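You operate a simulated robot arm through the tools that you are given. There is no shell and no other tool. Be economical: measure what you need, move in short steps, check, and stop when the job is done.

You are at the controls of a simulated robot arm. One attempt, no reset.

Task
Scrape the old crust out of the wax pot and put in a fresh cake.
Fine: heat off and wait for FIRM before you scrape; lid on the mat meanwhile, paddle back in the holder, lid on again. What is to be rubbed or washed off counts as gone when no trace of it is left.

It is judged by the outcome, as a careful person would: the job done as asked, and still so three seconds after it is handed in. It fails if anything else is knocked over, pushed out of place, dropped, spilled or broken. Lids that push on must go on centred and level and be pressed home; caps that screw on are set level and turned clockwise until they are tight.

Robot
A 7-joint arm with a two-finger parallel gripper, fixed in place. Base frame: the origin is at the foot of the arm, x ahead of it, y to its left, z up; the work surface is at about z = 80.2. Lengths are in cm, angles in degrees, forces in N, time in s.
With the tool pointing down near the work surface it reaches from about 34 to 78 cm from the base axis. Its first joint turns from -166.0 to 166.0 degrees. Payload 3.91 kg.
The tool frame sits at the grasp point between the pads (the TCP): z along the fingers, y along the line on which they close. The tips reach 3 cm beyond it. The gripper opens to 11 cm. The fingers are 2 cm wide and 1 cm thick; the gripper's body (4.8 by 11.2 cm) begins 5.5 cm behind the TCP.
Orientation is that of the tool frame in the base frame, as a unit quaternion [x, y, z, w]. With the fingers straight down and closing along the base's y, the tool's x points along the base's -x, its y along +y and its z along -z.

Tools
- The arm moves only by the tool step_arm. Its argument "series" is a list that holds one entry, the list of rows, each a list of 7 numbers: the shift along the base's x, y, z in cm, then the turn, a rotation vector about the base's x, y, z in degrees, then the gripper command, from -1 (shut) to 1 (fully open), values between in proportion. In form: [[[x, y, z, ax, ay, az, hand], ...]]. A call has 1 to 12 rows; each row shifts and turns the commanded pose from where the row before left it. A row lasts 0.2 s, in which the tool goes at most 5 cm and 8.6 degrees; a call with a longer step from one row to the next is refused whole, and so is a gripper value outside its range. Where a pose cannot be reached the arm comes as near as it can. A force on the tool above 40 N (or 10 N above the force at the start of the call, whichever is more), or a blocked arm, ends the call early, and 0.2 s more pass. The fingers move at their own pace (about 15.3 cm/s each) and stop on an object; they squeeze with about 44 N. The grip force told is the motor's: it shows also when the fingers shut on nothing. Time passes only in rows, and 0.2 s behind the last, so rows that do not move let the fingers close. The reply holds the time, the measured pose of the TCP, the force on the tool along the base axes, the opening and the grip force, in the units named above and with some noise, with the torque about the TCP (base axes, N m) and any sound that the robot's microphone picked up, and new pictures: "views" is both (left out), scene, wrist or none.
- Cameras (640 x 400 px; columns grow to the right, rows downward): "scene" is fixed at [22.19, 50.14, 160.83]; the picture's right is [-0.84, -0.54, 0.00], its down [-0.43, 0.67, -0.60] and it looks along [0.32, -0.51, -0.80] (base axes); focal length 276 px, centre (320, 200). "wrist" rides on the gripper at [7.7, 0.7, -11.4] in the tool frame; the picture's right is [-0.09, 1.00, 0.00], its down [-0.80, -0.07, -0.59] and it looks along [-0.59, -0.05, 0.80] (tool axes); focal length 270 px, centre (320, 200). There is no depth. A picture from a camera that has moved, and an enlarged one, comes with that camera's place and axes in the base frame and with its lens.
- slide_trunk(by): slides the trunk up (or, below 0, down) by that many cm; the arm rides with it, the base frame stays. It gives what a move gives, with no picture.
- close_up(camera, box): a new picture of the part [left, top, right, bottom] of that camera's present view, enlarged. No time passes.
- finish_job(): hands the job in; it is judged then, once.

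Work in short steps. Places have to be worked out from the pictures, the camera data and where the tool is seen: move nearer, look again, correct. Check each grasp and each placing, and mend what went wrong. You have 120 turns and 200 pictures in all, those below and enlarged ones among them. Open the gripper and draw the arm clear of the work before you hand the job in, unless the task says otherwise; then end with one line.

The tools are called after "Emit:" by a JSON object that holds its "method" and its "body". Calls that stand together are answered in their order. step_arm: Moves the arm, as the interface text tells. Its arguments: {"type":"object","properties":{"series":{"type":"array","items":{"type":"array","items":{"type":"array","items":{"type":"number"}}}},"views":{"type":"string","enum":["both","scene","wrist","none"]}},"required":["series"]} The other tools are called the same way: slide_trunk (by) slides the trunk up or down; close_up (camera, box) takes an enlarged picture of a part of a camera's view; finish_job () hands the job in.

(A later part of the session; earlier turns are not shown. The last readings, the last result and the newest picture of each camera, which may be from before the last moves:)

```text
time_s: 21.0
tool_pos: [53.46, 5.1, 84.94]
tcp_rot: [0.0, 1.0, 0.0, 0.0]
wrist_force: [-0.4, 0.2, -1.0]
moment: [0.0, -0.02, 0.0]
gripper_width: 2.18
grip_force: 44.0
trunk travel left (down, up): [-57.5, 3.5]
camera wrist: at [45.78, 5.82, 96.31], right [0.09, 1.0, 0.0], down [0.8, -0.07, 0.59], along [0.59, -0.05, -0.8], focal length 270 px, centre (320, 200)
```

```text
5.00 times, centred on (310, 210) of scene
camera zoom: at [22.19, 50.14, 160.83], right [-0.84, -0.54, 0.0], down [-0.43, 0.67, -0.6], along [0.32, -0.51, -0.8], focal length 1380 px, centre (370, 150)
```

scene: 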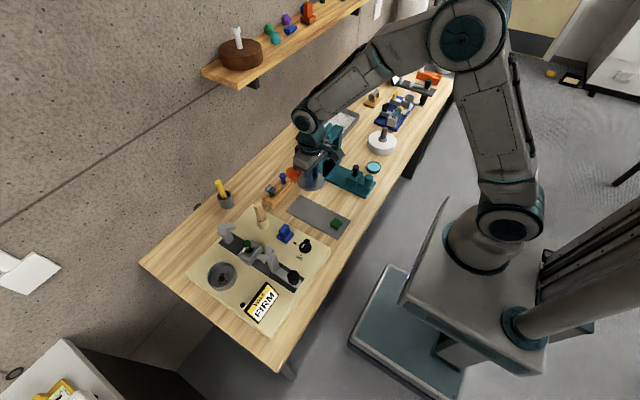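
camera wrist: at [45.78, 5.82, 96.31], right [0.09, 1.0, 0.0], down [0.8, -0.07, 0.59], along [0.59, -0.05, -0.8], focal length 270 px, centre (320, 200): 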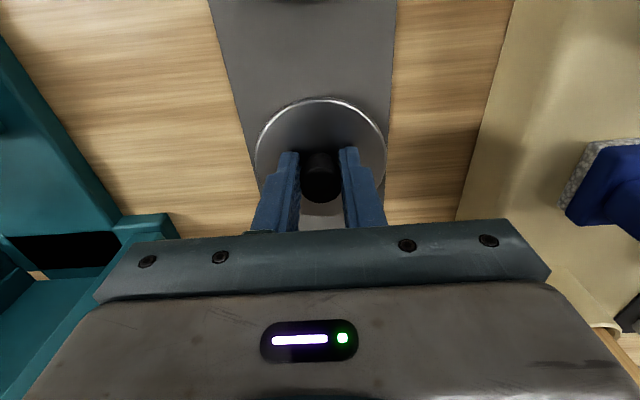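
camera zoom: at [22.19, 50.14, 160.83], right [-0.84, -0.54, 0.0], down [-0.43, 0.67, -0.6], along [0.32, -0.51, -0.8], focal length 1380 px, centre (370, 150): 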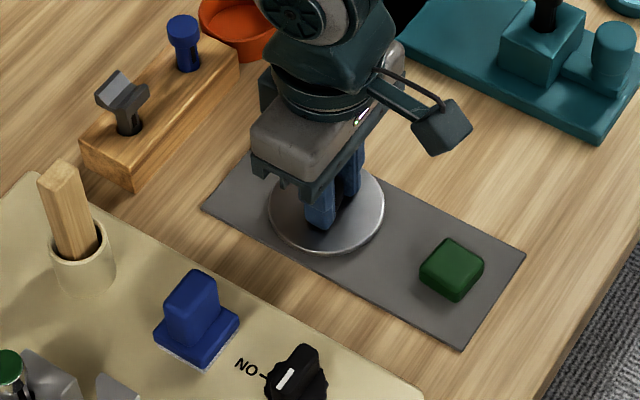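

Emit:
{"method": "step_arm", "body": {"series": [[[0, 0, -0.2, 0, 0, 0, -1], [0, 0, -0.2, 0, 0, 0, -1], [0, 0, 0, 0, 0, 0, -1]]], "views": "none"}}

```text
time_s: 21.8
tool_pos: [53.51, 5.2, 84.73]
tcp_rot: [0.0, 1.0, 0.0, 0.003]
wrist_force: [0.0, 0.0, 28.4]
moment: [0.01, 0.43, -0.01]
gripper_width: 2.19
grip_force: 44.5
trunk travel left (down, up): [-57.5, 3.5]
```

Lid is resting on the mat (28 N contact). I relax the push, open and lift off.

Emit:
{"method": "step_arm", "body": {"series": [[[0, 0, 0.4, 0, 0, 0, -1], [0, 0, 0, 0, 0, 0, -0.2], [0, 0, 0, 0, 0, 0, 0], [0, 0, 3, 0, 0, 0, 0], [0, 0, 4.5, 0, 0, 0, 0], [0, 0, 4.5, 0, 0, 0, 0]]], "views": "both"}}

Emit:
{"method": "close_up", "body": {"camera": "scene", "box": [220, 150, 360, 250]}}

```text
time_s: 23.2
tool_pos: [53.39, 5.06, 96.83]
tcp_rot: [0.001, 1.0, 0.0, 0.0]
wrist_force: [-0.8, 0.3, 0.5]
moment: [-0.01, 0.0, -0.03]
gripper_width: 5.49
grip_force: 0.1
trunk travel left (down, up): [-57.5, 3.5]
camera wrist: at [45.75, 5.77, 108.32], right [0.09, 1.0, 0.0], down [0.8, -0.07, 0.59], along [0.59, -0.05, -0.8], focal length 270 px, centre (320, 200)
```

scene: 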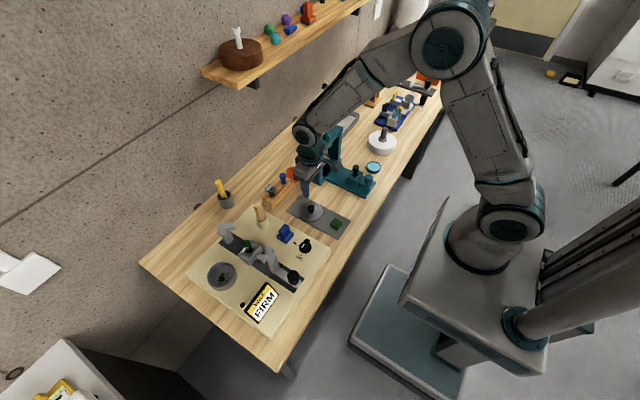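
wrist: 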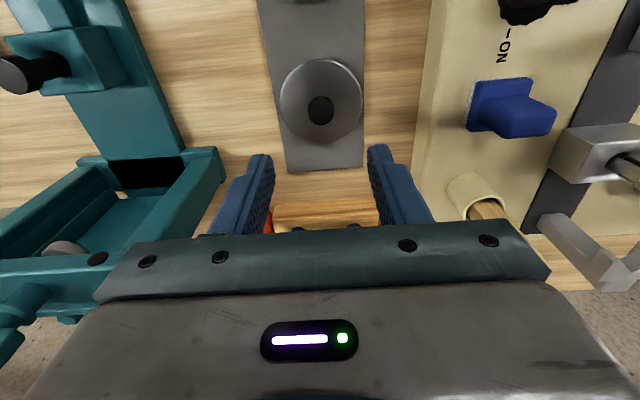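

```text
4.00 times, centred on (290, 200) of scene
camera zoom: at [22.19, 50.14, 160.83], right [-0.84, -0.54, 0.0], down [-0.43, 0.67, -0.6], along [0.32, -0.51, -0.8], focal length 1104 px, centre (440, 200)
```

zoom: 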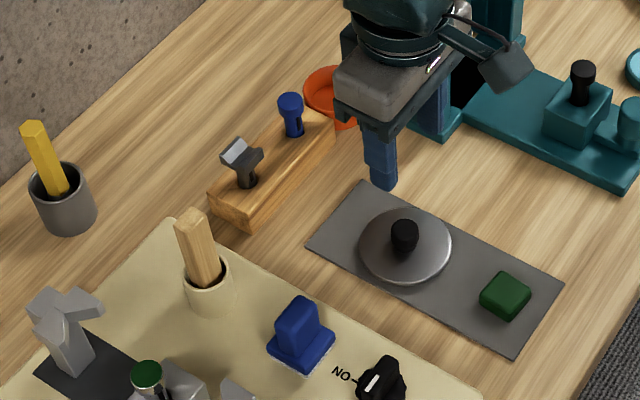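

The lid sits well on the mat. Next the paddle in the cream holder: I move for a wrist view of it.

Emit:
{"method": "step_arm", "body": {"series": [[[0, 3, 4, 0, 0, 0, 0], [0, 4.5, 2, 0, 0, 0, 0], [1, 4.5, 2, 0, 0, 0, 0], [2, 1, 0, 0, 0, 0, 0.2]]], "views": "wrist"}}

Emit:
{"method": "close_up", "body": {"camera": "wrist", "box": [220, 60, 420, 220]}}

Emit:
{"method": "close_up", "body": {"camera": "scene", "box": [200, 180, 320, 280]}}

```text
refused: row 3 steps farther than a row can; nothing moved
```

```text
2.50 times, centred on (320, 140) of wrist
camera zoom: at [45.75, 5.77, 108.32], right [0.09, 1.0, 0.0], down [0.8, -0.07, 0.59], along [0.59, -0.05, -0.8], focal length 676 px, centre (320, 350)
```

zoom: 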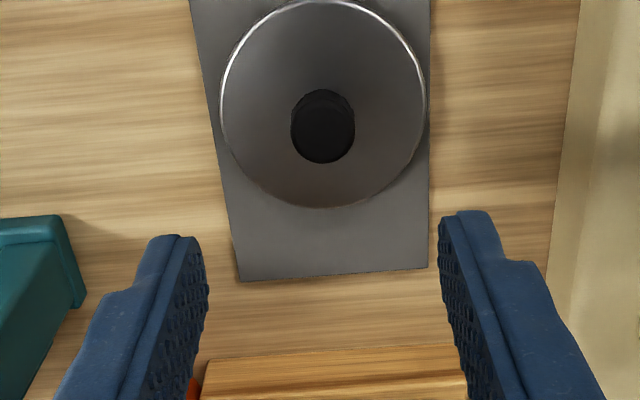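

```text
4.00 times, centred on (260, 230) of scene
camera zoom: at [22.19, 50.14, 160.83], right [-0.84, -0.54, 0.0], down [-0.43, 0.67, -0.6], along [0.32, -0.51, -0.8], focal length 1104 px, centre (560, 80)
```

zoom: 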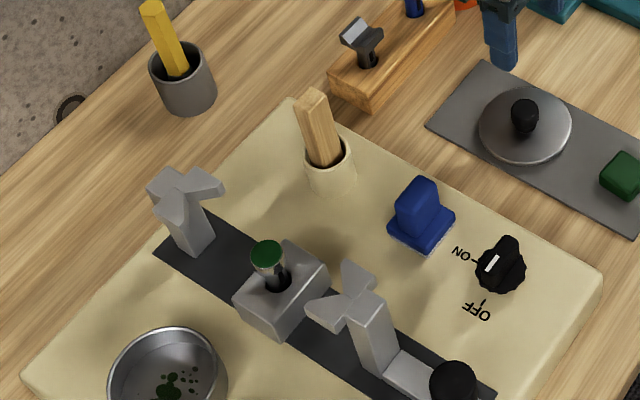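

Emit:
{"method": "step_arm", "body": {"series": [[[0, 3, 3.5, 0, 0, 0, 0], [0, 4.2, 2, 0, 0, 0, 0], [1, 4.2, 2, 0, 0, 0, 0], [1, 2, 0, 0, 0, 0, 0.2]]], "views": "wrist"}}

Emit:
{"method": "close_up", "body": {"camera": "wrist", "box": [220, 60, 420, 220]}}

```text
time_s: 24.2
tool_pos: [55.46, 18.68, 104.17]
tcp_rot: [0.001, 1.0, -0.001, -0.001]
wrist_force: [0.1, 0.7, -0.9]
moment: [0.01, -0.05, -0.01]
gripper_width: 6.59
grip_force: 0.0
trunk travel left (down, up): [-57.5, 3.5]
camera wrist: at [47.73, 19.37, 115.74], right [0.09, 1.0, 0.0], down [0.8, -0.07, 0.59], along [0.59, -0.05, -0.8], focal length 270 px, centre (320, 200)
```

wrist: 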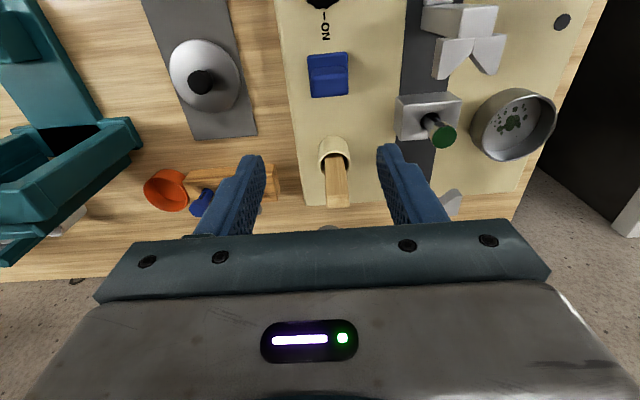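

```text
2.50 times, centred on (320, 140) of wrist
camera zoom: at [47.73, 19.37, 115.74], right [0.09, 1.0, 0.0], down [0.8, -0.07, 0.59], along [0.59, -0.05, -0.8], focal length 676 px, centre (320, 350)
```

zoom: 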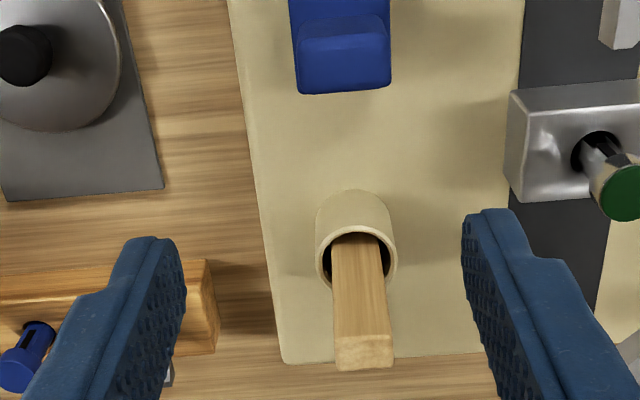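

The paddle stands upright: top about (62.5,19.7,96.2), holder rim z≈88.2, width ~2.1 cm in y. I move above it and look once more before descending.

Emit:
{"method": "step_arm", "body": {"series": [[[3.5, 0.5, -0.5, 0, 0, 0, 0.2], [3.6, 0.5, -0.5, 0, 0, 0, 0], [0, 0, -1, 0, 0, 0, 0]]], "views": "wrist"}}

Emit:
{"method": "close_up", "body": {"camera": "wrist", "box": [220, 80, 420, 240]}}

Emit:
{"method": "close_up", "body": {"camera": "scene", "box": [200, 160, 320, 260]}}

```text
time_s: 25.0
tool_pos: [62.59, 19.53, 102.4]
tcp_rot: [0.001, 1.0, 0.0, -0.001]
wrist_force: [-0.2, 0.2, 0.0]
moment: [-0.01, -0.01, 0.01]
gripper_width: 5.49
grip_force: 0.1
trunk travel left (down, up): [-57.5, 3.5]
camera wrist: at [54.86, 20.23, 113.83], right [0.09, 1.0, 0.0], down [0.8, -0.07, 0.59], along [0.59, -0.05, -0.8], focal length 270 px, centre (320, 200)
```

wrist: 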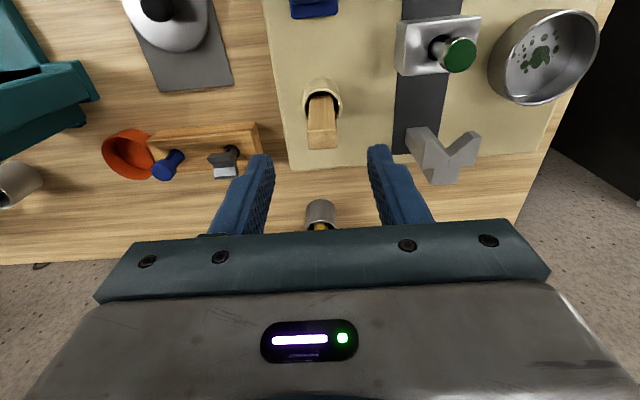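

```text
2.50 times, centred on (320, 160) of wrist
camera zoom: at [54.86, 20.23, 113.83], right [0.09, 1.0, 0.0], down [0.8, -0.07, 0.59], along [0.59, -0.05, -0.8], focal length 676 px, centre (320, 300)
```

zoom: 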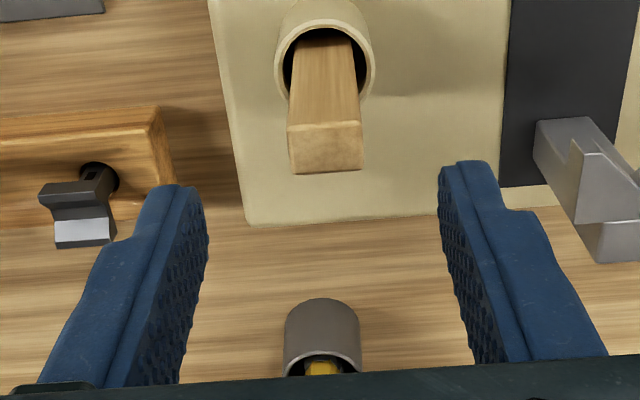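

```text
4.00 times, centred on (260, 210) of scene
camera zoom: at [22.19, 50.14, 160.83], right [-0.84, -0.54, 0.0], down [-0.43, 0.67, -0.6], along [0.32, -0.51, -0.8], focal length 1104 px, centre (560, 160)
```

zoom: 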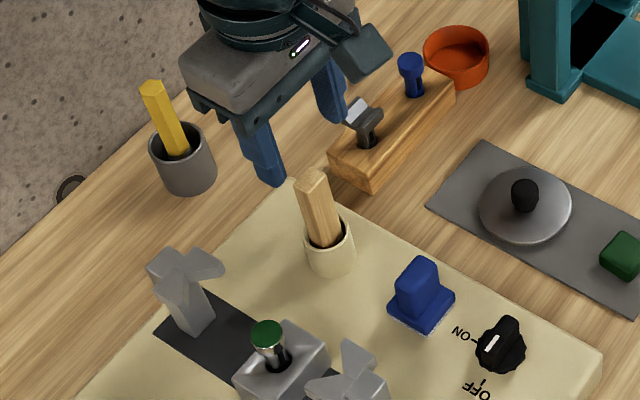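

The top face is confirmed at (62.6,19.75), about 2.1×1.5 cm. I lower to z≈92.8 and close.

Emit:
{"method": "step_arm", "body": {"series": [[[0, 0.2, -3.4, 0, 0, 0, 0], [0, 0, -3, 0, 0, 0, 0], [0, 0, -3, 0, 0, 0, 0], [0, 0, 0, 0, 0, 0, -0.4], [0, 0, 0, 0, 0, 0, -1], [0, 0, 0, 0, 0, 0, -1]]], "views": "wrist"}}

Emit:
{"method": "close_up", "body": {"camera": "wrist", "box": [220, 80, 420, 240]}}

Emit:
{"method": "close_up", "body": {"camera": "scene", "box": [200, 160, 320, 260]}}

```text
time_s: 26.4
tool_pos: [62.49, 19.72, 92.76]
tcp_rot: [0.0, 1.0, 0.0, 0.0]
wrist_force: [-1.3, -1.6, -0.1]
moment: [0.02, -0.01, 0.02]
gripper_width: 2.13
grip_force: 43.3
trunk travel left (down, up): [-57.5, 3.5]
camera wrist: at [54.8, 20.4, 104.25], right [0.09, 1.0, 0.0], down [0.8, -0.07, 0.59], along [0.59, -0.05, -0.8], focal length 270 px, centre (320, 200)
```

wrist: 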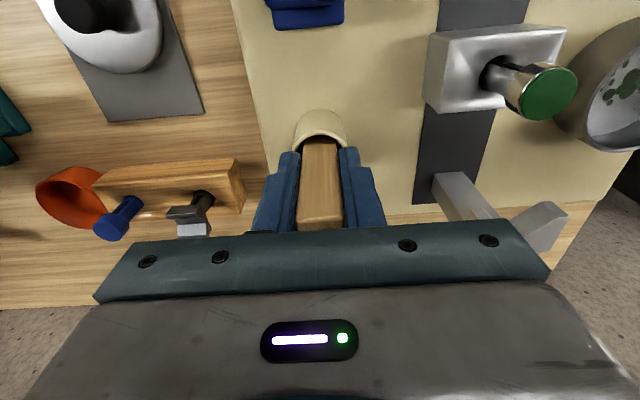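

```text
2.50 times, centred on (320, 160) of wrist
camera zoom: at [54.8, 20.4, 104.25], right [0.09, 1.0, 0.0], down [0.8, -0.07, 0.59], along [0.59, -0.05, -0.8], focal length 676 px, centre (320, 300)
```

zoom: 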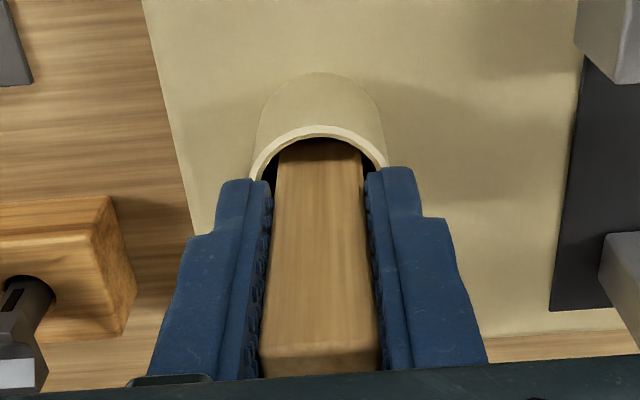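

```text
4.00 times, centred on (260, 210) of scene
camera zoom: at [22.19, 50.14, 160.83], right [-0.84, -0.54, 0.0], down [-0.43, 0.67, -0.6], along [0.32, -0.51, -0.8], focal length 1104 px, centre (560, 160)
```

zoom: 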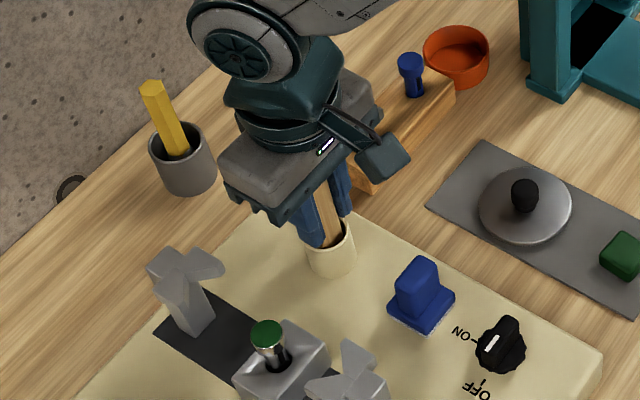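

The handle is held (2.13 cm) at TCP (62.49, 19.72, 92.76), the reference for putting it back. I lift it straight out.

Emit:
{"method": "step_arm", "body": {"series": [[[0, 0, 0.5, 0, 0, 0, -1], [0, 0, 1.5, 0, 0, 0, -1], [0, 0, 3, 0, 0, 0, -1], [0, 0, 4, 0, 0, 0, -1], [0, 0, 4, 0, 0, 0, -1]]], "views": "wrist"}}

Emit:
{"method": "close_up", "body": {"camera": "scene", "box": [180, 140, 320, 280]}}

```text
time_s: 27.6
tool_pos: [62.44, 19.88, 105.75]
tcp_rot: [0.0, 1.0, 0.001, 0.0]
wrist_force: [0.3, 0.4, -0.9]
moment: [0.0, 0.0, 0.02]
gripper_width: 2.12
grip_force: 44.2
trunk travel left (down, up): [-57.5, 3.5]
camera wrist: at [54.79, 20.41, 117.31], right [0.09, 1.0, 0.0], down [0.8, -0.07, 0.59], along [0.59, -0.05, -0.8], focal length 270 px, centre (320, 200)
```

wrist: 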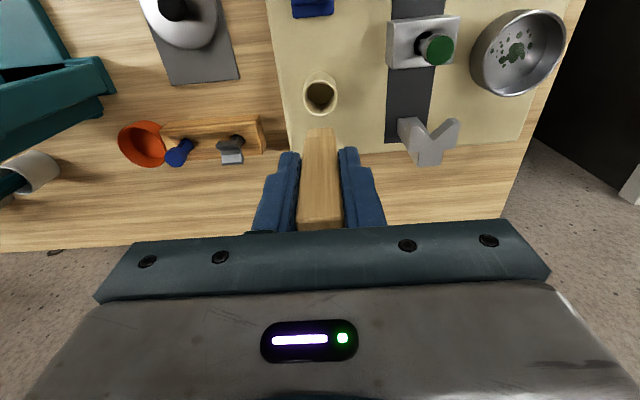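

```text
2.86 times, centred on (250, 210) of scene
camera zoom: at [22.19, 50.14, 160.83], right [-0.84, -0.54, 0.0], down [-0.43, 0.67, -0.6], along [0.32, -0.51, -0.8], focal length 789 px, centre (520, 171)
```

zoom: 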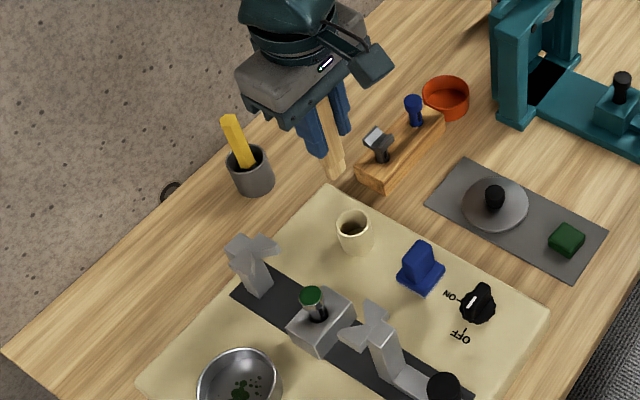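

The paddle tip is ~8 cm below the TCP. I take a close look at the crust in the pot.

Emit:
{"method": "close_up", "body": {"camera": "scene", "box": [196, 250, 246, 300]}}

Emit:
{"method": "close_up", "body": {"camera": "wrist", "box": [460, 0, 580, 110]}}

```text
8.00 times, centred on (221, 275) of scene
camera zoom: at [22.19, 50.14, 160.83], right [-0.84, -0.54, 0.0], down [-0.43, 0.67, -0.6], along [0.32, -0.51, -0.8], focal length 2209 px, centre (1112, -400)
```

zoom: 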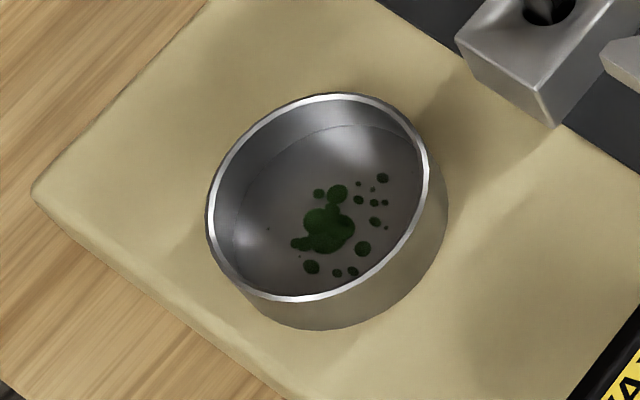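

```text
3.64 times, centred on (520, 55) of wrist
camera zoom: at [54.79, 20.41, 117.31], right [0.09, 1.0, 0.0], down [0.8, -0.07, 0.59], along [0.59, -0.05, -0.8], focal length 983 px, centre (-407, 727)
```

zoom: 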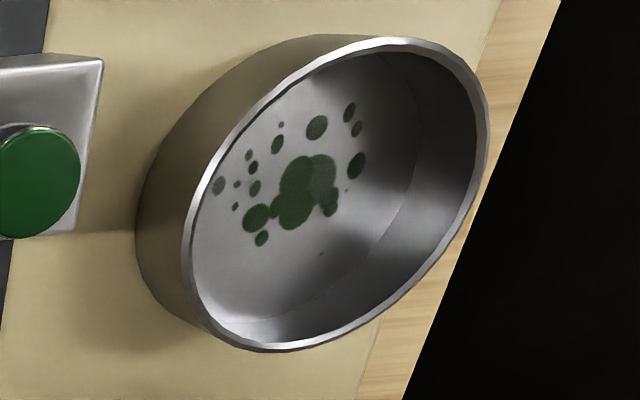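

The crust spots span roughly x 59–63, y 37.7–42 on a floor near z≈85. I carry the paddle to above the pot centre (60.7, 39.9).

Emit:
{"method": "step_arm", "body": {"series": [[[-0.3, 4.2, 0, 0, 0, 0, -1], [-0.3, 4.2, 0, 0, 0, 0, -1], [-0.3, 4.2, 0, 0, 0, 0, -1], [-0.3, 4.2, 0, 0, 0, 0, -1], [-0.5, 3.3, 0, 0, 0, 0, -1], [0, 0, -3.5, 0, 0, 0, -1], [0, 0, -3, 0, 0, 0, -1]]], "views": "wrist"}}

Emit:
{"method": "close_up", "body": {"camera": "scene", "box": [180, 220, 260, 300]}}

```text
time_s: 29.2
tool_pos: [60.86, 39.77, 99.3]
tcp_rot: [0.0, 1.0, 0.0, 0.001]
wrist_force: [-0.2, 0.0, -0.7]
moment: [0.0, 0.04, -0.02]
gripper_width: 2.1
grip_force: 44.3
trunk travel left (down, up): [-57.5, 3.5]
camera wrist: at [53.18, 40.58, 110.79], right [0.09, 1.0, 0.0], down [0.8, -0.07, 0.59], along [0.59, -0.05, -0.8], focal length 270 px, centre (320, 200)
```

wrist: 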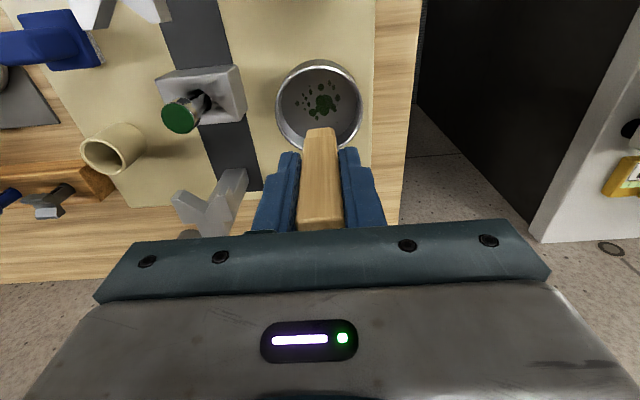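

```text
5.00 times, centred on (220, 260) of scene
camera zoom: at [22.19, 50.14, 160.83], right [-0.84, -0.54, 0.0], down [-0.43, 0.67, -0.6], along [0.32, -0.51, -0.8], focal length 1380 px, centre (820, -100)
```

zoom: 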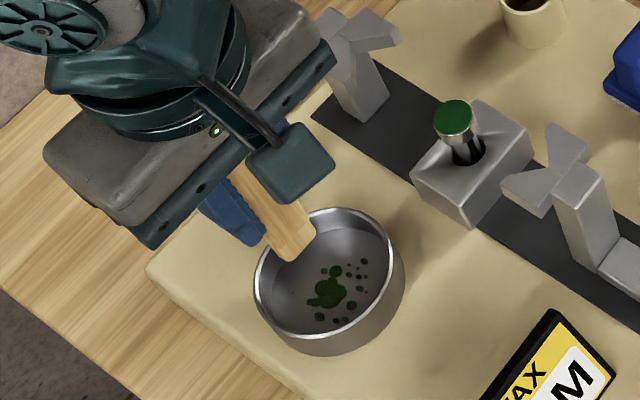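

The pot centre refines to (60.55,39.9). I lower the blade into the pot, then touch down slowly.

Emit:
{"method": "step_arm", "body": {"series": [[[-0.2, 0.1, -2.5, 0, 0, 0, -1], [0, 0, -2, 0, 0, 0, -1], [0, 0, -0.6, 0, 0, 0, -1], [0, 0, -0.3, 0, 0, 0, -1], [0, 0, -0.3, 0, 0, 0, -1]]], "views": "none"}}

```text
time_s: 30.4
tool_pos: [60.71, 39.98, 93.69]
tcp_rot: [0.0, 1.0, 0.0, 0.0]
wrist_force: [0.3, -0.2, 2.0]
moment: [0.05, -0.01, 0.0]
gripper_width: 2.1
grip_force: 44.1
trunk travel left (down, up): [-57.5, 3.5]
```

Emit:
{"method": "step_arm", "body": {"series": [[[0, 0, -0.2, 0, 0, 0, -1], [0, 0, -0.2, 0, 0, 0, -1]]], "views": "wrist"}}

Emit:
{"method": "close_up", "body": {"camera": "scene", "box": [190, 240, 250, 300]}}

```text
time_s: 31.0
tool_pos: [60.64, 39.83, 93.66]
tcp_rot: [0.001, 1.0, 0.002, 0.003]
wrist_force: [0.2, -0.7, 19.8]
moment: [-0.12, -0.05, -0.01]
gripper_width: 2.09
grip_force: 44.7
trunk travel left (down, up): [-57.5, 3.5]
camera wrist: at [52.85, 40.53, 105.18], right [0.09, 1.0, 0.0], down [0.8, -0.07, 0.6], along [0.6, -0.05, -0.8], focal length 270 px, centre (320, 200)
```

wrist: 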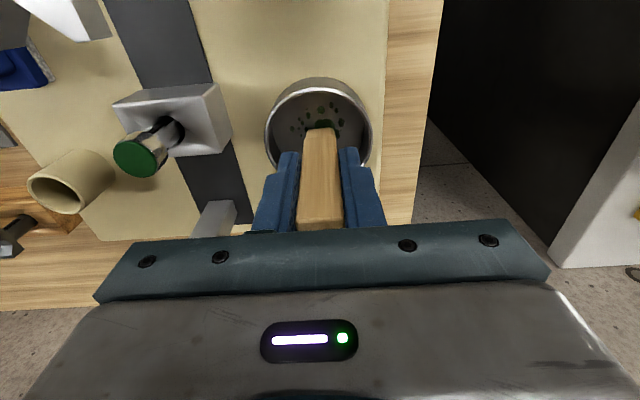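

```text
6.67 times, centred on (220, 270) of scene
camera zoom: at [22.19, 50.14, 160.83], right [-0.84, -0.54, 0.0], down [-0.43, 0.67, -0.6], along [0.32, -0.51, -0.8], focal length 1841 px, centre (987, -267)
```

zoom: 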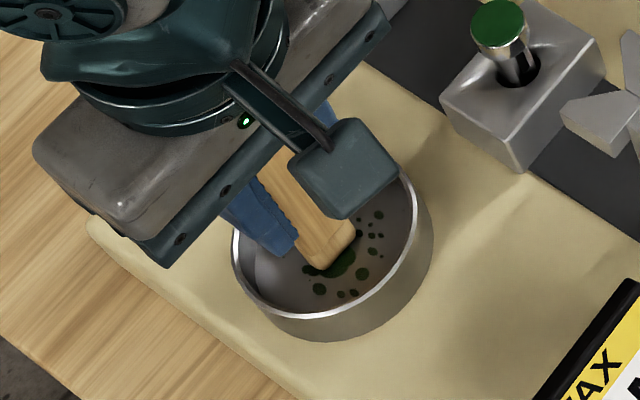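

Floor contact at TCP z≈93.7 (20 N). I relax slightly and make a first scraping stroke along x to see the effect.

Emit:
{"method": "step_arm", "body": {"series": [[[-0.5, 0, 0.1, 0, 0, 0, -1], [-0.5, 0, 0, 0, 0, 0, -1], [-0.5, 0, 0, 0, 0, 0, -1], [-0.4, 0, 0, 0, 0, 0, -1], [0.5, 0, 0, 0, 0, 0, -1], [0.7, 0, 0, 0, 0, 0, -1], [0.7, 0, 0, 0, 0, 0, -1], [0.7, 0, 0, 0, 0, 0, -1], [0.7, 0, 0, 0, 0, 0, -1], [0.5, 0, 0, 0, 0, 0, -1]]], "views": "wrist"}}

Emit:
{"method": "close_up", "body": {"camera": "scene", "box": [190, 240, 250, 300]}}

Emit:
{"method": "close_up", "body": {"camera": "wrist", "box": [250, 60, 390, 180]}}

```text
time_s: 33.2
tool_pos: [62.25, 39.78, 93.76]
tcp_rot: [0.0, 1.0, 0.002, 0.001]
wrist_force: [-10.9, -1.9, 28.5]
moment: [-0.13, 0.76, -0.05]
gripper_width: 2.12
grip_force: 43.4
trunk travel left (down, up): [-57.5, 3.5]
camera wrist: at [54.54, 40.46, 105.17], right [0.09, 1.0, 0.0], down [0.8, -0.07, 0.6], along [0.59, -0.05, -0.8], focal length 270 px, centre (320, 200)
```

wrist: 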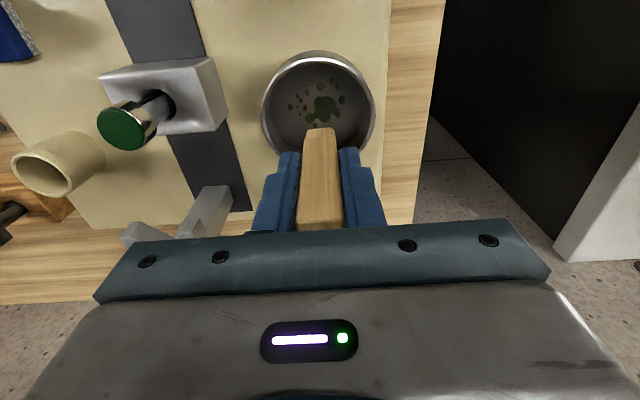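

```text
6.67 times, centred on (220, 270) of scene
camera zoom: at [22.19, 50.14, 160.83], right [-0.84, -0.54, 0.0], down [-0.43, 0.67, -0.6], along [0.32, -0.51, -0.8], focal length 1841 px, centre (987, -267)
```

zoom: 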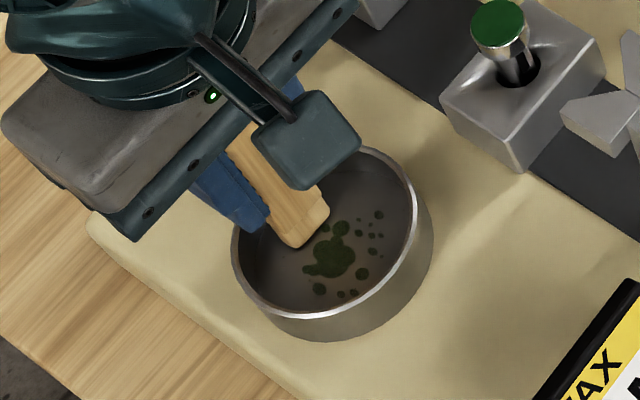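

```text
3.33 times, centred on (320, 120) of wrist
camera zoom: at [54.54, 40.46, 105.17], right [0.09, 1.0, 0.0], down [0.8, -0.07, 0.6], along [0.59, -0.05, -0.8], focal length 901 px, centre (320, 467)
```

zoom: 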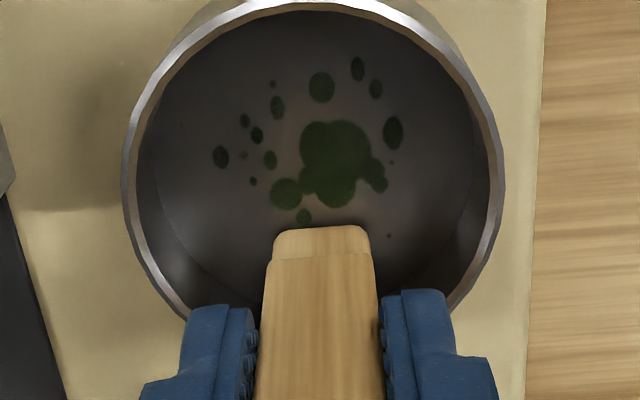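

The crust faded a little from the stroke, so wiping strokes count. I continue strokes back and forth across the patch.

Emit:
{"method": "step_arm", "body": {"series": [[[-0.9, 0, 0, 0, 0, 0, -1], [-0.9, 0, 0, 0, 0, 0, -1], [-0.9, 0, 0, 0, 0, 0, -1], [-0.9, 0, 0, 0, 0, 0, -1], [0.9, 0.3, 0, 0, 0, 0, -1], [0.9, 0.3, 0, 0, 0, 0, -1], [0.9, 0.3, 0, 0, 0, 0, -1], [0.9, 0, 0, 0, 0, 0, -1], [-0.9, 0, 0, 0, 0, 0, -1], [-0.9, 0, 0, 0, 0, 0, -1], [-0.9, 0, 0, 0, 0, 0, -1]]], "views": "wrist"}}

Emit:
{"method": "close_up", "body": {"camera": "scene", "box": [190, 240, 250, 300]}}

Emit:
{"method": "close_up", "body": {"camera": "wrist", "box": [250, 60, 390, 180]}}

```text
time_s: 35.6
tool_pos: [59.89, 40.72, 93.71]
tcp_rot: [0.0, 1.0, 0.001, 0.002]
wrist_force: [9.4, -2.5, 28.4]
moment: [-0.27, -0.91, 0.01]
gripper_width: 2.08
grip_force: 43.8
trunk travel left (down, up): [-57.5, 3.5]
camera wrist: at [52.13, 41.34, 105.13], right [0.09, 1.0, 0.0], down [0.8, -0.07, 0.6], along [0.6, -0.05, -0.8], focal length 270 px, centre (320, 200)
```

wrist: 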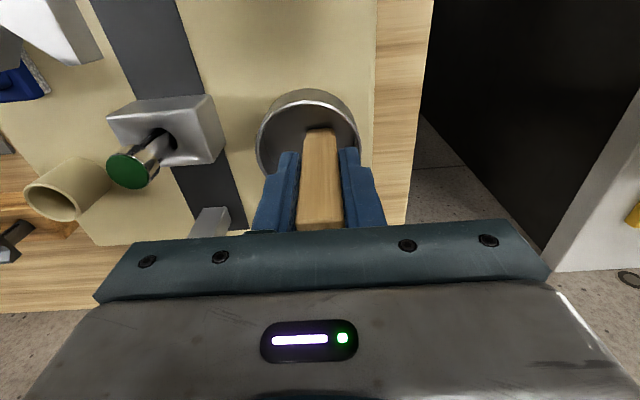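

```text
6.67 times, centred on (220, 270) of scene
camera zoom: at [22.19, 50.14, 160.83], right [-0.84, -0.54, 0.0], down [-0.43, 0.67, -0.6], along [0.32, -0.51, -0.8], focal length 1841 px, centre (987, -267)
```

zoom: 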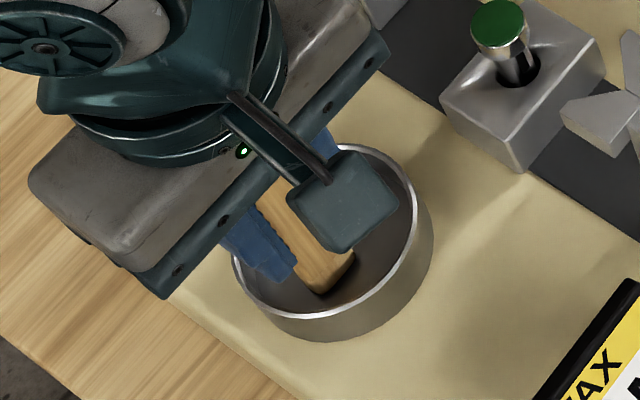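

```text
3.33 times, centred on (320, 120) of wrist
camera zoom: at [52.13, 41.34, 105.13], right [0.09, 1.0, 0.0], down [0.8, -0.07, 0.6], along [0.6, -0.05, -0.8], focal length 901 px, centre (320, 467)
```

zoom: 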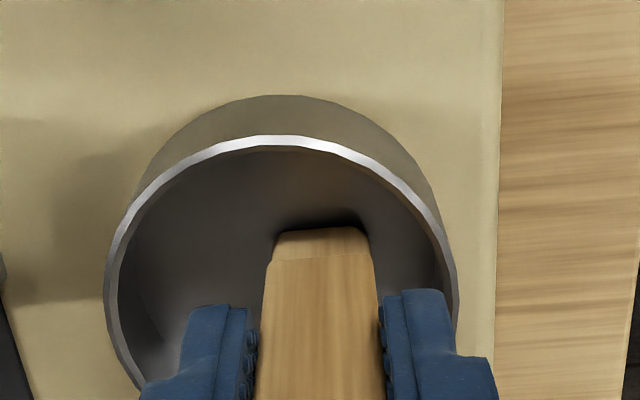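

Most of the crust seems gone. I lift the paddle out and inspect the whole floor.

Emit:
{"method": "step_arm", "body": {"series": [[[0, 0, 1, 0, 0, 0, -1], [0, 0, 4, 0, 0, 0, -1], [0, 0, 4.5, 0, 0, 0, -1], [0, -3, 3, 0, 0, 0, -1]]], "views": "wrist"}}

Emit:
{"method": "close_up", "body": {"camera": "scene", "box": [200, 250, 240, 290]}}

Emit:
{"method": "close_up", "body": {"camera": "wrist", "box": [280, 40, 420, 160]}}

```text
time_s: 36.6
tool_pos: [59.85, 37.77, 105.97]
tcp_rot: [0.0, 1.0, 0.0, -0.001]
wrist_force: [0.2, -0.4, -0.3]
moment: [0.02, 0.03, -0.03]
gripper_width: 2.11
grip_force: 44.3
trunk travel left (down, up): [-57.5, 3.5]
camera wrist: at [52.1, 38.43, 117.42], right [0.09, 1.0, 0.0], down [0.8, -0.07, 0.59], along [0.59, -0.05, -0.8], focal length 270 px, centre (320, 200)
```

wrist: 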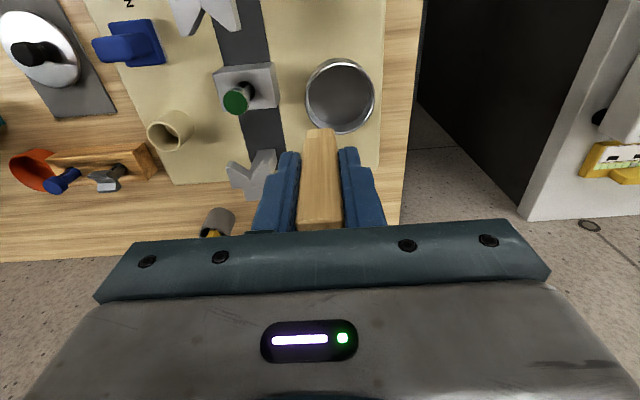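

```text
10.00 times, centred on (220, 270) of scene
camera zoom: at [22.19, 50.14, 160.83], right [-0.84, -0.54, 0.0], down [-0.43, 0.67, -0.6], along [0.32, -0.51, -0.8], focal length 2761 px, centre (1320, -500)
```

zoom: 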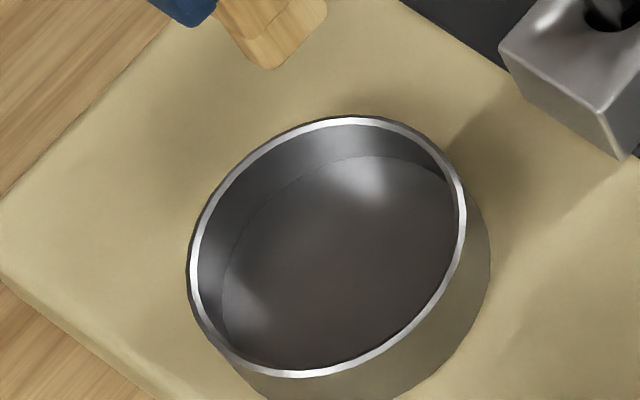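

```text
3.33 times, centred on (350, 100) of wrist
camera zoom: at [52.1, 38.43, 117.42], right [0.09, 1.0, 0.0], down [0.8, -0.07, 0.59], along [0.59, -0.05, -0.8], focal length 901 px, centre (220, 533)
```

zoom: 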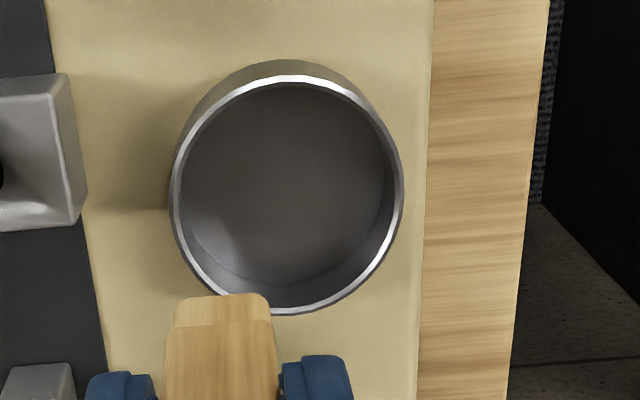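

The pot floor is completely clean. I take the paddle back to above its holder and check its alignment.

Emit:
{"method": "step_arm", "body": {"series": [[[0.5, -3.6, 0, 0, 0, 0, -1], [0.5, -3.6, 0, 0, 0, 0, -1], [0.5, -3.6, 0, 0, 0, 0, -1], [0.5, -3.6, 0, 0, 0, 0, -1], [0.6, -3.6, 0, 0, 0, 0, -1], [0, 0, -2.5, 0, 0, 0, -1]]], "views": "wrist"}}

Emit:
{"method": "close_up", "body": {"camera": "scene", "box": [220, 160, 300, 240]}}

Emit:
{"method": "close_up", "body": {"camera": "wrist", "box": [250, 60, 390, 180]}}

```text
time_s: 38.0
tool_pos: [62.44, 19.75, 103.38]
tcp_rot: [-0.001, 1.0, 0.0, -0.001]
wrist_force: [0.9, 0.6, 0.0]
moment: [0.01, -0.01, 0.01]
gripper_width: 2.15
grip_force: 44.2
trunk travel left (down, up): [-57.5, 3.5]
camera wrist: at [54.7, 20.44, 114.8], right [0.09, 1.0, 0.0], down [0.8, -0.07, 0.59], along [0.59, -0.05, -0.8], focal length 270 px, centre (320, 200)
```

wrist: 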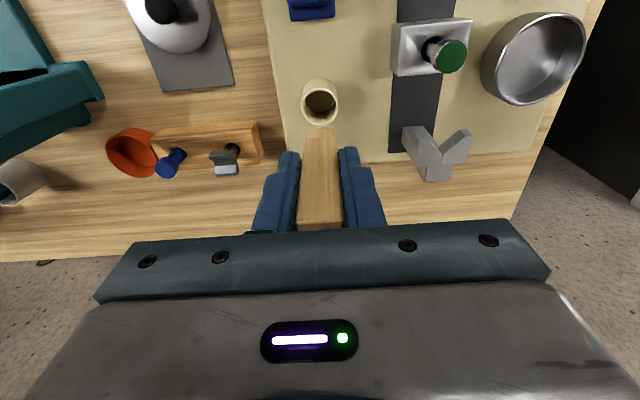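

```text
5.00 times, centred on (260, 200) of scene
camera zoom: at [22.19, 50.14, 160.83], right [-0.84, -0.54, 0.0], down [-0.43, 0.67, -0.6], along [0.32, -0.51, -0.8], focal length 1380 px, centre (620, 200)
```

zoom: 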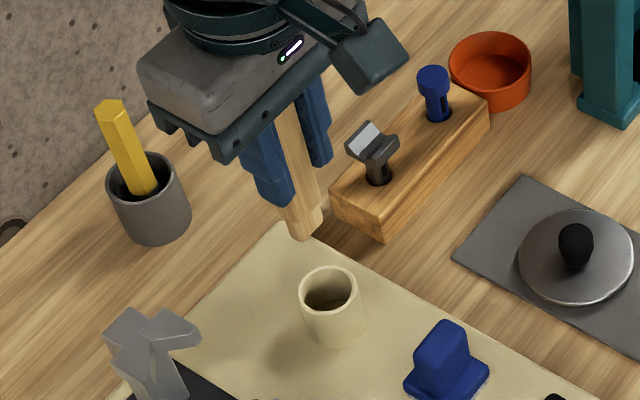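

```text
3.33 times, centred on (320, 120) of wrist
camera zoom: at [54.7, 20.44, 114.8], right [0.09, 1.0, 0.0], down [0.8, -0.07, 0.59], along [0.59, -0.05, -0.8], focal length 901 px, centre (320, 467)
```

zoom: 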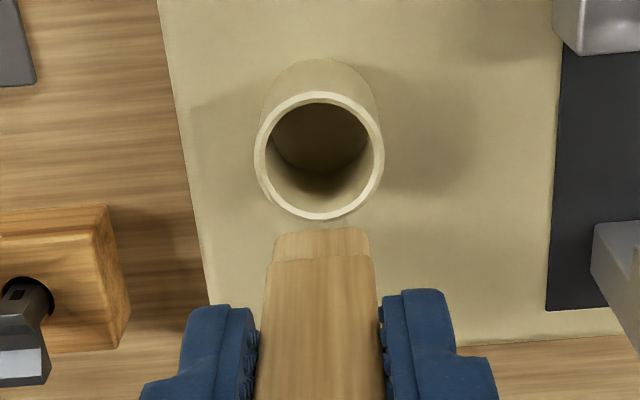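

The paddle is unchanged in the grip and lined up with the holder. I lower it in.

Emit:
{"method": "step_arm", "body": {"series": [[[0, 0, -3, 0, 0, 0, -1], [0, 0, -2.5, 0, 0, 0, -1], [0, 0, -2, 0, 0, 0, -1], [0, 0, -1.5, 0, 0, 0, -1], [0, 0, -0.8, 0, 0, 0, -1], [0, 0, -0.4, 0, 0, 0, -1]]], "views": "none"}}

Emit:
{"method": "close_up", "body": {"camera": "scene", "box": [220, 160, 300, 240]}}

```text
time_s: 39.4
tool_pos: [62.42, 19.89, 93.18]
tcp_rot: [0.0, 1.0, 0.0, 0.0]
wrist_force: [-0.3, 0.4, -0.3]
moment: [-0.01, 0.03, -0.04]
gripper_width: 2.11
grip_force: 44.0
trunk travel left (down, up): [-57.5, 3.5]
```

```text
5.00 times, centred on (260, 200) of scene
camera zoom: at [22.19, 50.14, 160.83], right [-0.84, -0.54, 0.0], down [-0.43, 0.67, -0.6], along [0.32, -0.51, -0.8], focal length 1380 px, centre (620, 200)
```

zoom: 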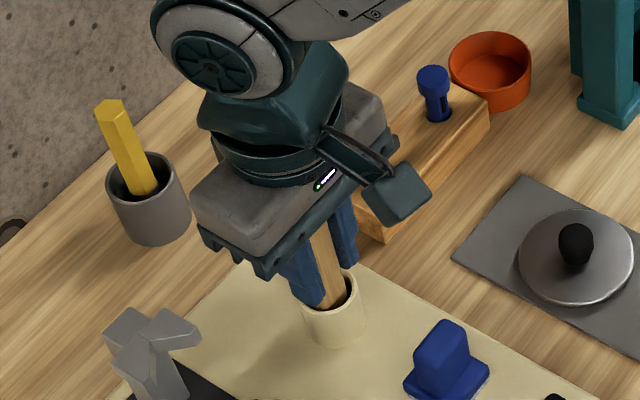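

The paddle is in the cup; I lower the last bit to the original height, release, and rise.

Emit:
{"method": "step_arm", "body": {"series": [[[0, -0.05, -0.3, 0, 0, 0, -1], [0, 0, -0.1, 0, 0, 0, -1], [0, 0, 0, 0, 0, 0, -0.3], [0, 0, 0, 0, 0, 0, 0], [0, 0, 4, 0, 0, 0, 0], [0, 0, 4.5, 0, 0, 0, 0], [0, 0, 4.5, 0, 0, 0, 0]]], "views": "wrist"}}

Emit:
{"method": "close_up", "body": {"camera": "scene", "box": [200, 160, 320, 260]}}

```text
time_s: 41.0
tool_pos: [62.42, 19.74, 105.7]
tcp_rot: [0.0, 1.0, -0.001, 0.0]
wrist_force: [-0.2, 0.2, 0.2]
moment: [-0.01, 0.03, -0.01]
gripper_width: 5.49
grip_force: 0.1
trunk travel left (down, up): [-57.5, 3.5]
camera wrist: at [54.72, 20.37, 117.34], right [0.09, 1.0, 0.0], down [0.8, -0.07, 0.59], along [0.59, -0.05, -0.8], focal length 270 px, centre (320, 200)
```

wrist: 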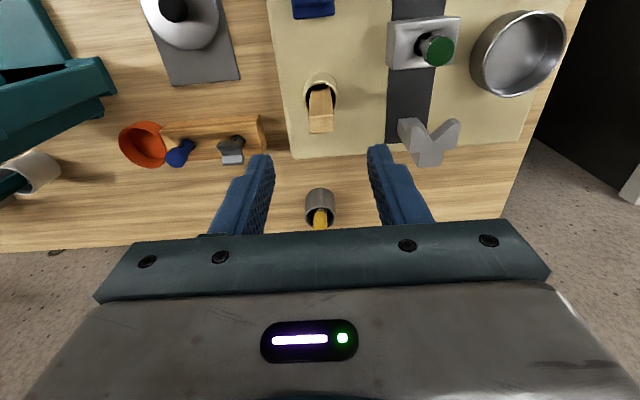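

```text
4.00 times, centred on (260, 210) of scene
camera zoom: at [22.19, 50.14, 160.83], right [-0.84, -0.54, 0.0], down [-0.43, 0.67, -0.6], along [0.32, -0.51, -0.8], focal length 1104 px, centre (560, 160)
```

zoom: 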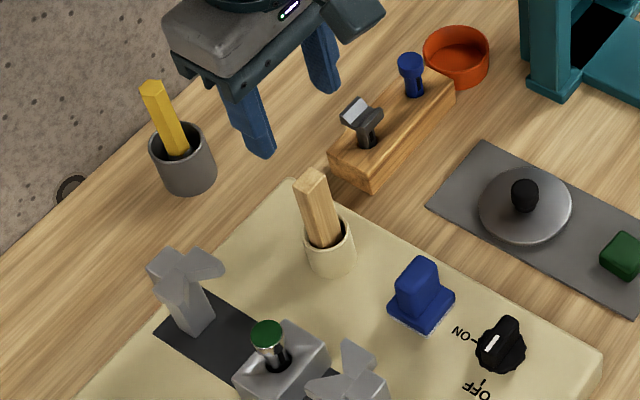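

The paddle is back upright in its holder. Now to the green cake on the mat at about (43.5, 5.5).

Emit:
{"method": "step_arm", "body": {"series": [[[-3.6, -2.6, 0, 0, 0, 0, 0], [-3.6, -2.6, 0, 0, 0, 0, 0], [-3.6, -2.6, 0, 0, 0, 0, 0], [-3.6, -2.6, 0, 0, 0, 0, 0], [-3, -2.4, -2, 0, 0, 0, 0], [-1.5, -1.4, -4, 0, 0, 0, 0], [0, 0, -2, 0, 0, 0, 0]]], "views": "wrist"}}

Emit:
{"method": "close_up", "body": {"camera": "wrist", "box": [230, 40, 410, 190]}}

Emit:
{"method": "close_up", "body": {"camera": "scene", "box": [290, 180, 370, 250]}}

```text
time_s: 42.6
tool_pos: [43.41, 5.64, 97.76]
tcp_rot: [0.0, 1.0, 0.0, 0.0]
wrist_force: [-0.6, -0.8, -0.2]
moment: [0.0, 0.01, -0.03]
gripper_width: 5.51
grip_force: 0.2
trunk travel left (down, up): [-57.5, 3.5]
camera wrist: at [35.78, 6.19, 109.31], right [0.09, 1.0, 0.0], down [0.8, -0.07, 0.59], along [0.59, -0.05, -0.8], focal length 270 px, centre (320, 200)
```

wrist: 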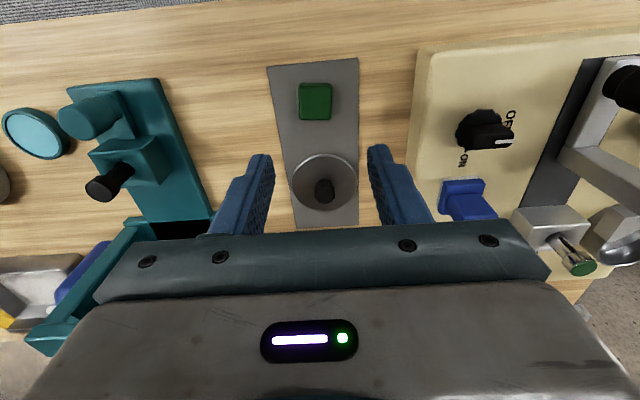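

```text
2.67 times, centred on (320, 115) of wrist
camera zoom: at [35.78, 6.19, 109.31], right [0.09, 1.0, 0.0], down [0.8, -0.07, 0.59], along [0.59, -0.05, -0.8], focal length 721 px, centre (320, 427)
```

zoom: 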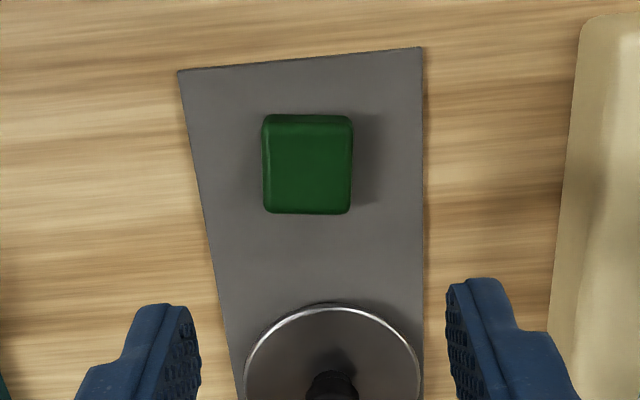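

```text
5.71 times, centred on (330, 215) of scene
camera zoom: at [22.19, 50.14, 160.83], right [-0.84, -0.54, 0.0], down [-0.43, 0.67, -0.6], along [0.32, -0.51, -0.8], focal length 1578 px, centre (263, 114)
```

zoom: 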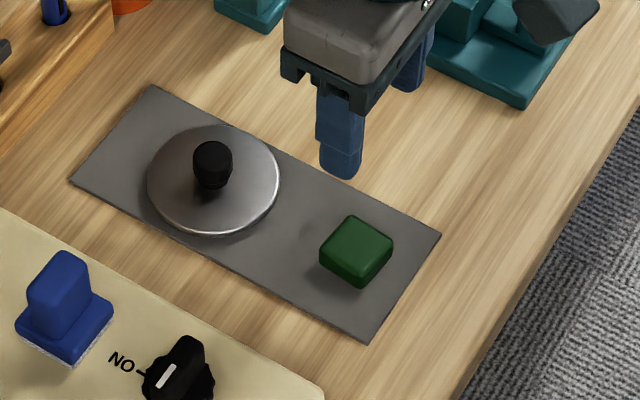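

The cake's top is at (43.8, 5.1, 82.0), ~3.4 cm square. I descend straddling it along y and close.

Emit:
{"method": "step_arm", "body": {"series": [[[0.35, -0.5, -4, 0, 0, 0, 0], [0, 0, -4.5, 0, 0, 0, 0], [0, 0, -3.5, 0, 0, 0, 0], [0, 0, -1.6, 0, 0, 0, 0]]], "views": "wrist"}}

Emit:
{"method": "close_up", "body": {"camera": "wrist", "box": [230, 80, 410, 230]}}

```text
time_s: 43.6
tool_pos: [43.89, 4.94, 84.46]
tcp_rot: [-0.001, 1.0, -0.001, 0.001]
wrist_force: [0.0, 0.6, -0.2]
moment: [0.0, 0.0, -0.03]
gripper_width: 5.5
grip_force: 0.0
trunk travel left (down, up): [-57.5, 3.5]
camera wrist: at [36.17, 5.74, 95.76], right [0.09, 1.0, 0.0], down [0.8, -0.07, 0.59], along [0.59, -0.05, -0.8], focal length 270 px, centre (320, 200)
```

wrist: 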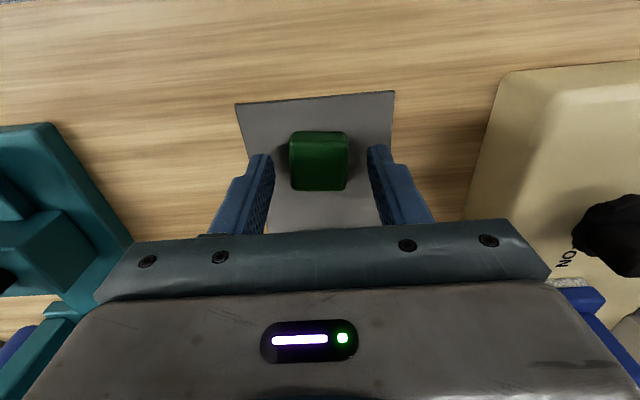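

```text
2.67 times, centred on (320, 155) of wrist
camera zoom: at [36.17, 5.74, 95.76], right [0.09, 1.0, 0.0], down [0.8, -0.07, 0.59], along [0.59, -0.05, -0.8], focal length 721 px, centre (320, 320)
```

zoom: 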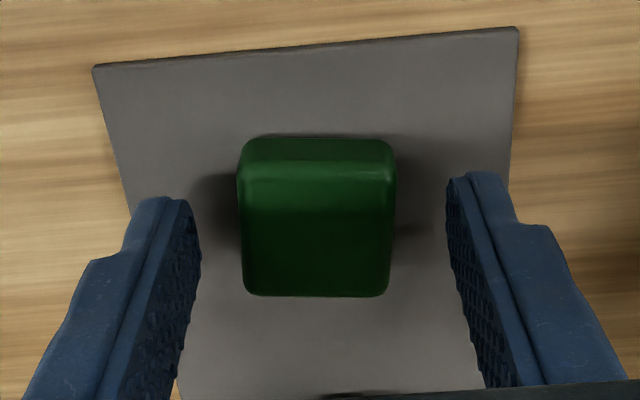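

Centred. I lower slightly and close on the cake.

Emit:
{"method": "step_arm", "body": {"series": [[[0.05, 0.05, -0.4, 0, 0, 0, 0], [0, 0, 0, 0, 0, 0, -0.3], [0, 0, 0, 0, 0, 0, -0.5], [0, 0, 0, 0, 0, 0, -1], [0, 0, 0.5, 0, 0, 0, -1], [0, 0, 2, 0, 0, 0, -1], [0, 0, 4, 0, 0, 0, -1], [0, 0, 5, 0, 0, 0, -1]]], "views": "wrist"}}

Emit:
{"method": "close_up", "body": {"camera": "scene", "box": [280, 150, 380, 250]}}

Emit:
{"method": "close_up", "body": {"camera": "wrist", "box": [230, 80, 410, 230]}}

```text
time_s: 45.4
tool_pos: [43.73, 5.03, 95.42]
tcp_rot: [0.0, 1.0, -0.001, 0.0]
wrist_force: [0.4, -0.3, 0.1]
moment: [-0.05, 0.0, 0.03]
gripper_width: 3.26
grip_force: 44.0
trunk travel left (down, up): [-57.5, 3.5]
camera wrist: at [36.1, 5.7, 106.94], right [0.09, 1.0, 0.0], down [0.8, -0.07, 0.59], along [0.59, -0.05, -0.8], focal length 270 px, centre (320, 200)
```

wrist: 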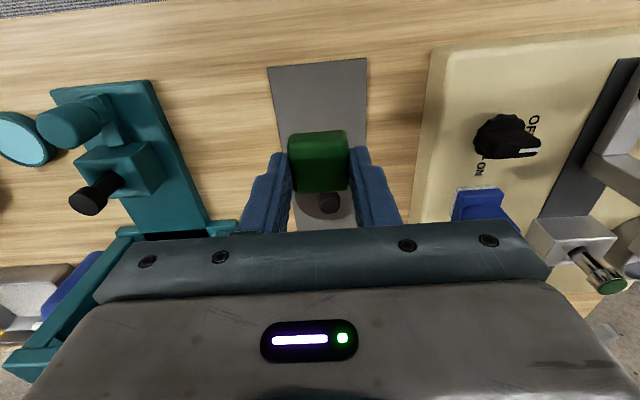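

```text
4.00 times, centred on (330, 200) of scene
camera zoom: at [22.19, 50.14, 160.83], right [-0.84, -0.54, 0.0], down [-0.43, 0.67, -0.6], along [0.32, -0.51, -0.8], focal length 1104 px, centre (280, 200)
```

zoom: 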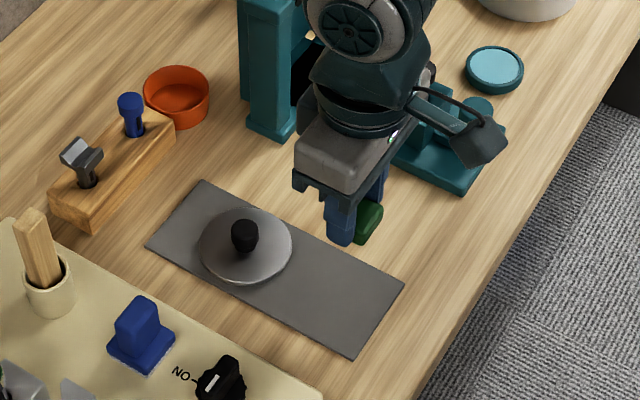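

```text
2.67 times, centred on (320, 155) of wrist
camera zoom: at [36.1, 5.7, 106.94], right [0.09, 1.0, 0.0], down [0.8, -0.07, 0.59], along [0.59, -0.05, -0.8], focal length 721 px, centre (320, 320)
```

zoom: 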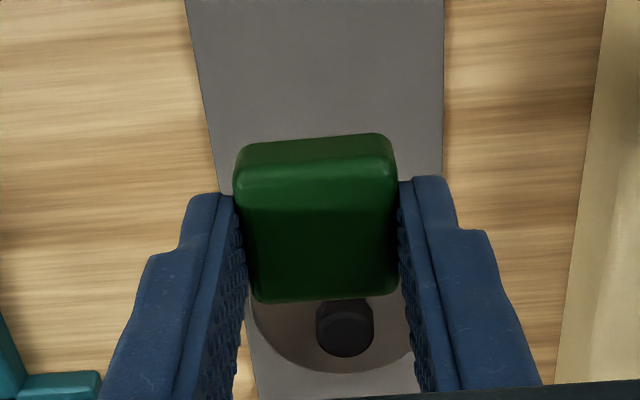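

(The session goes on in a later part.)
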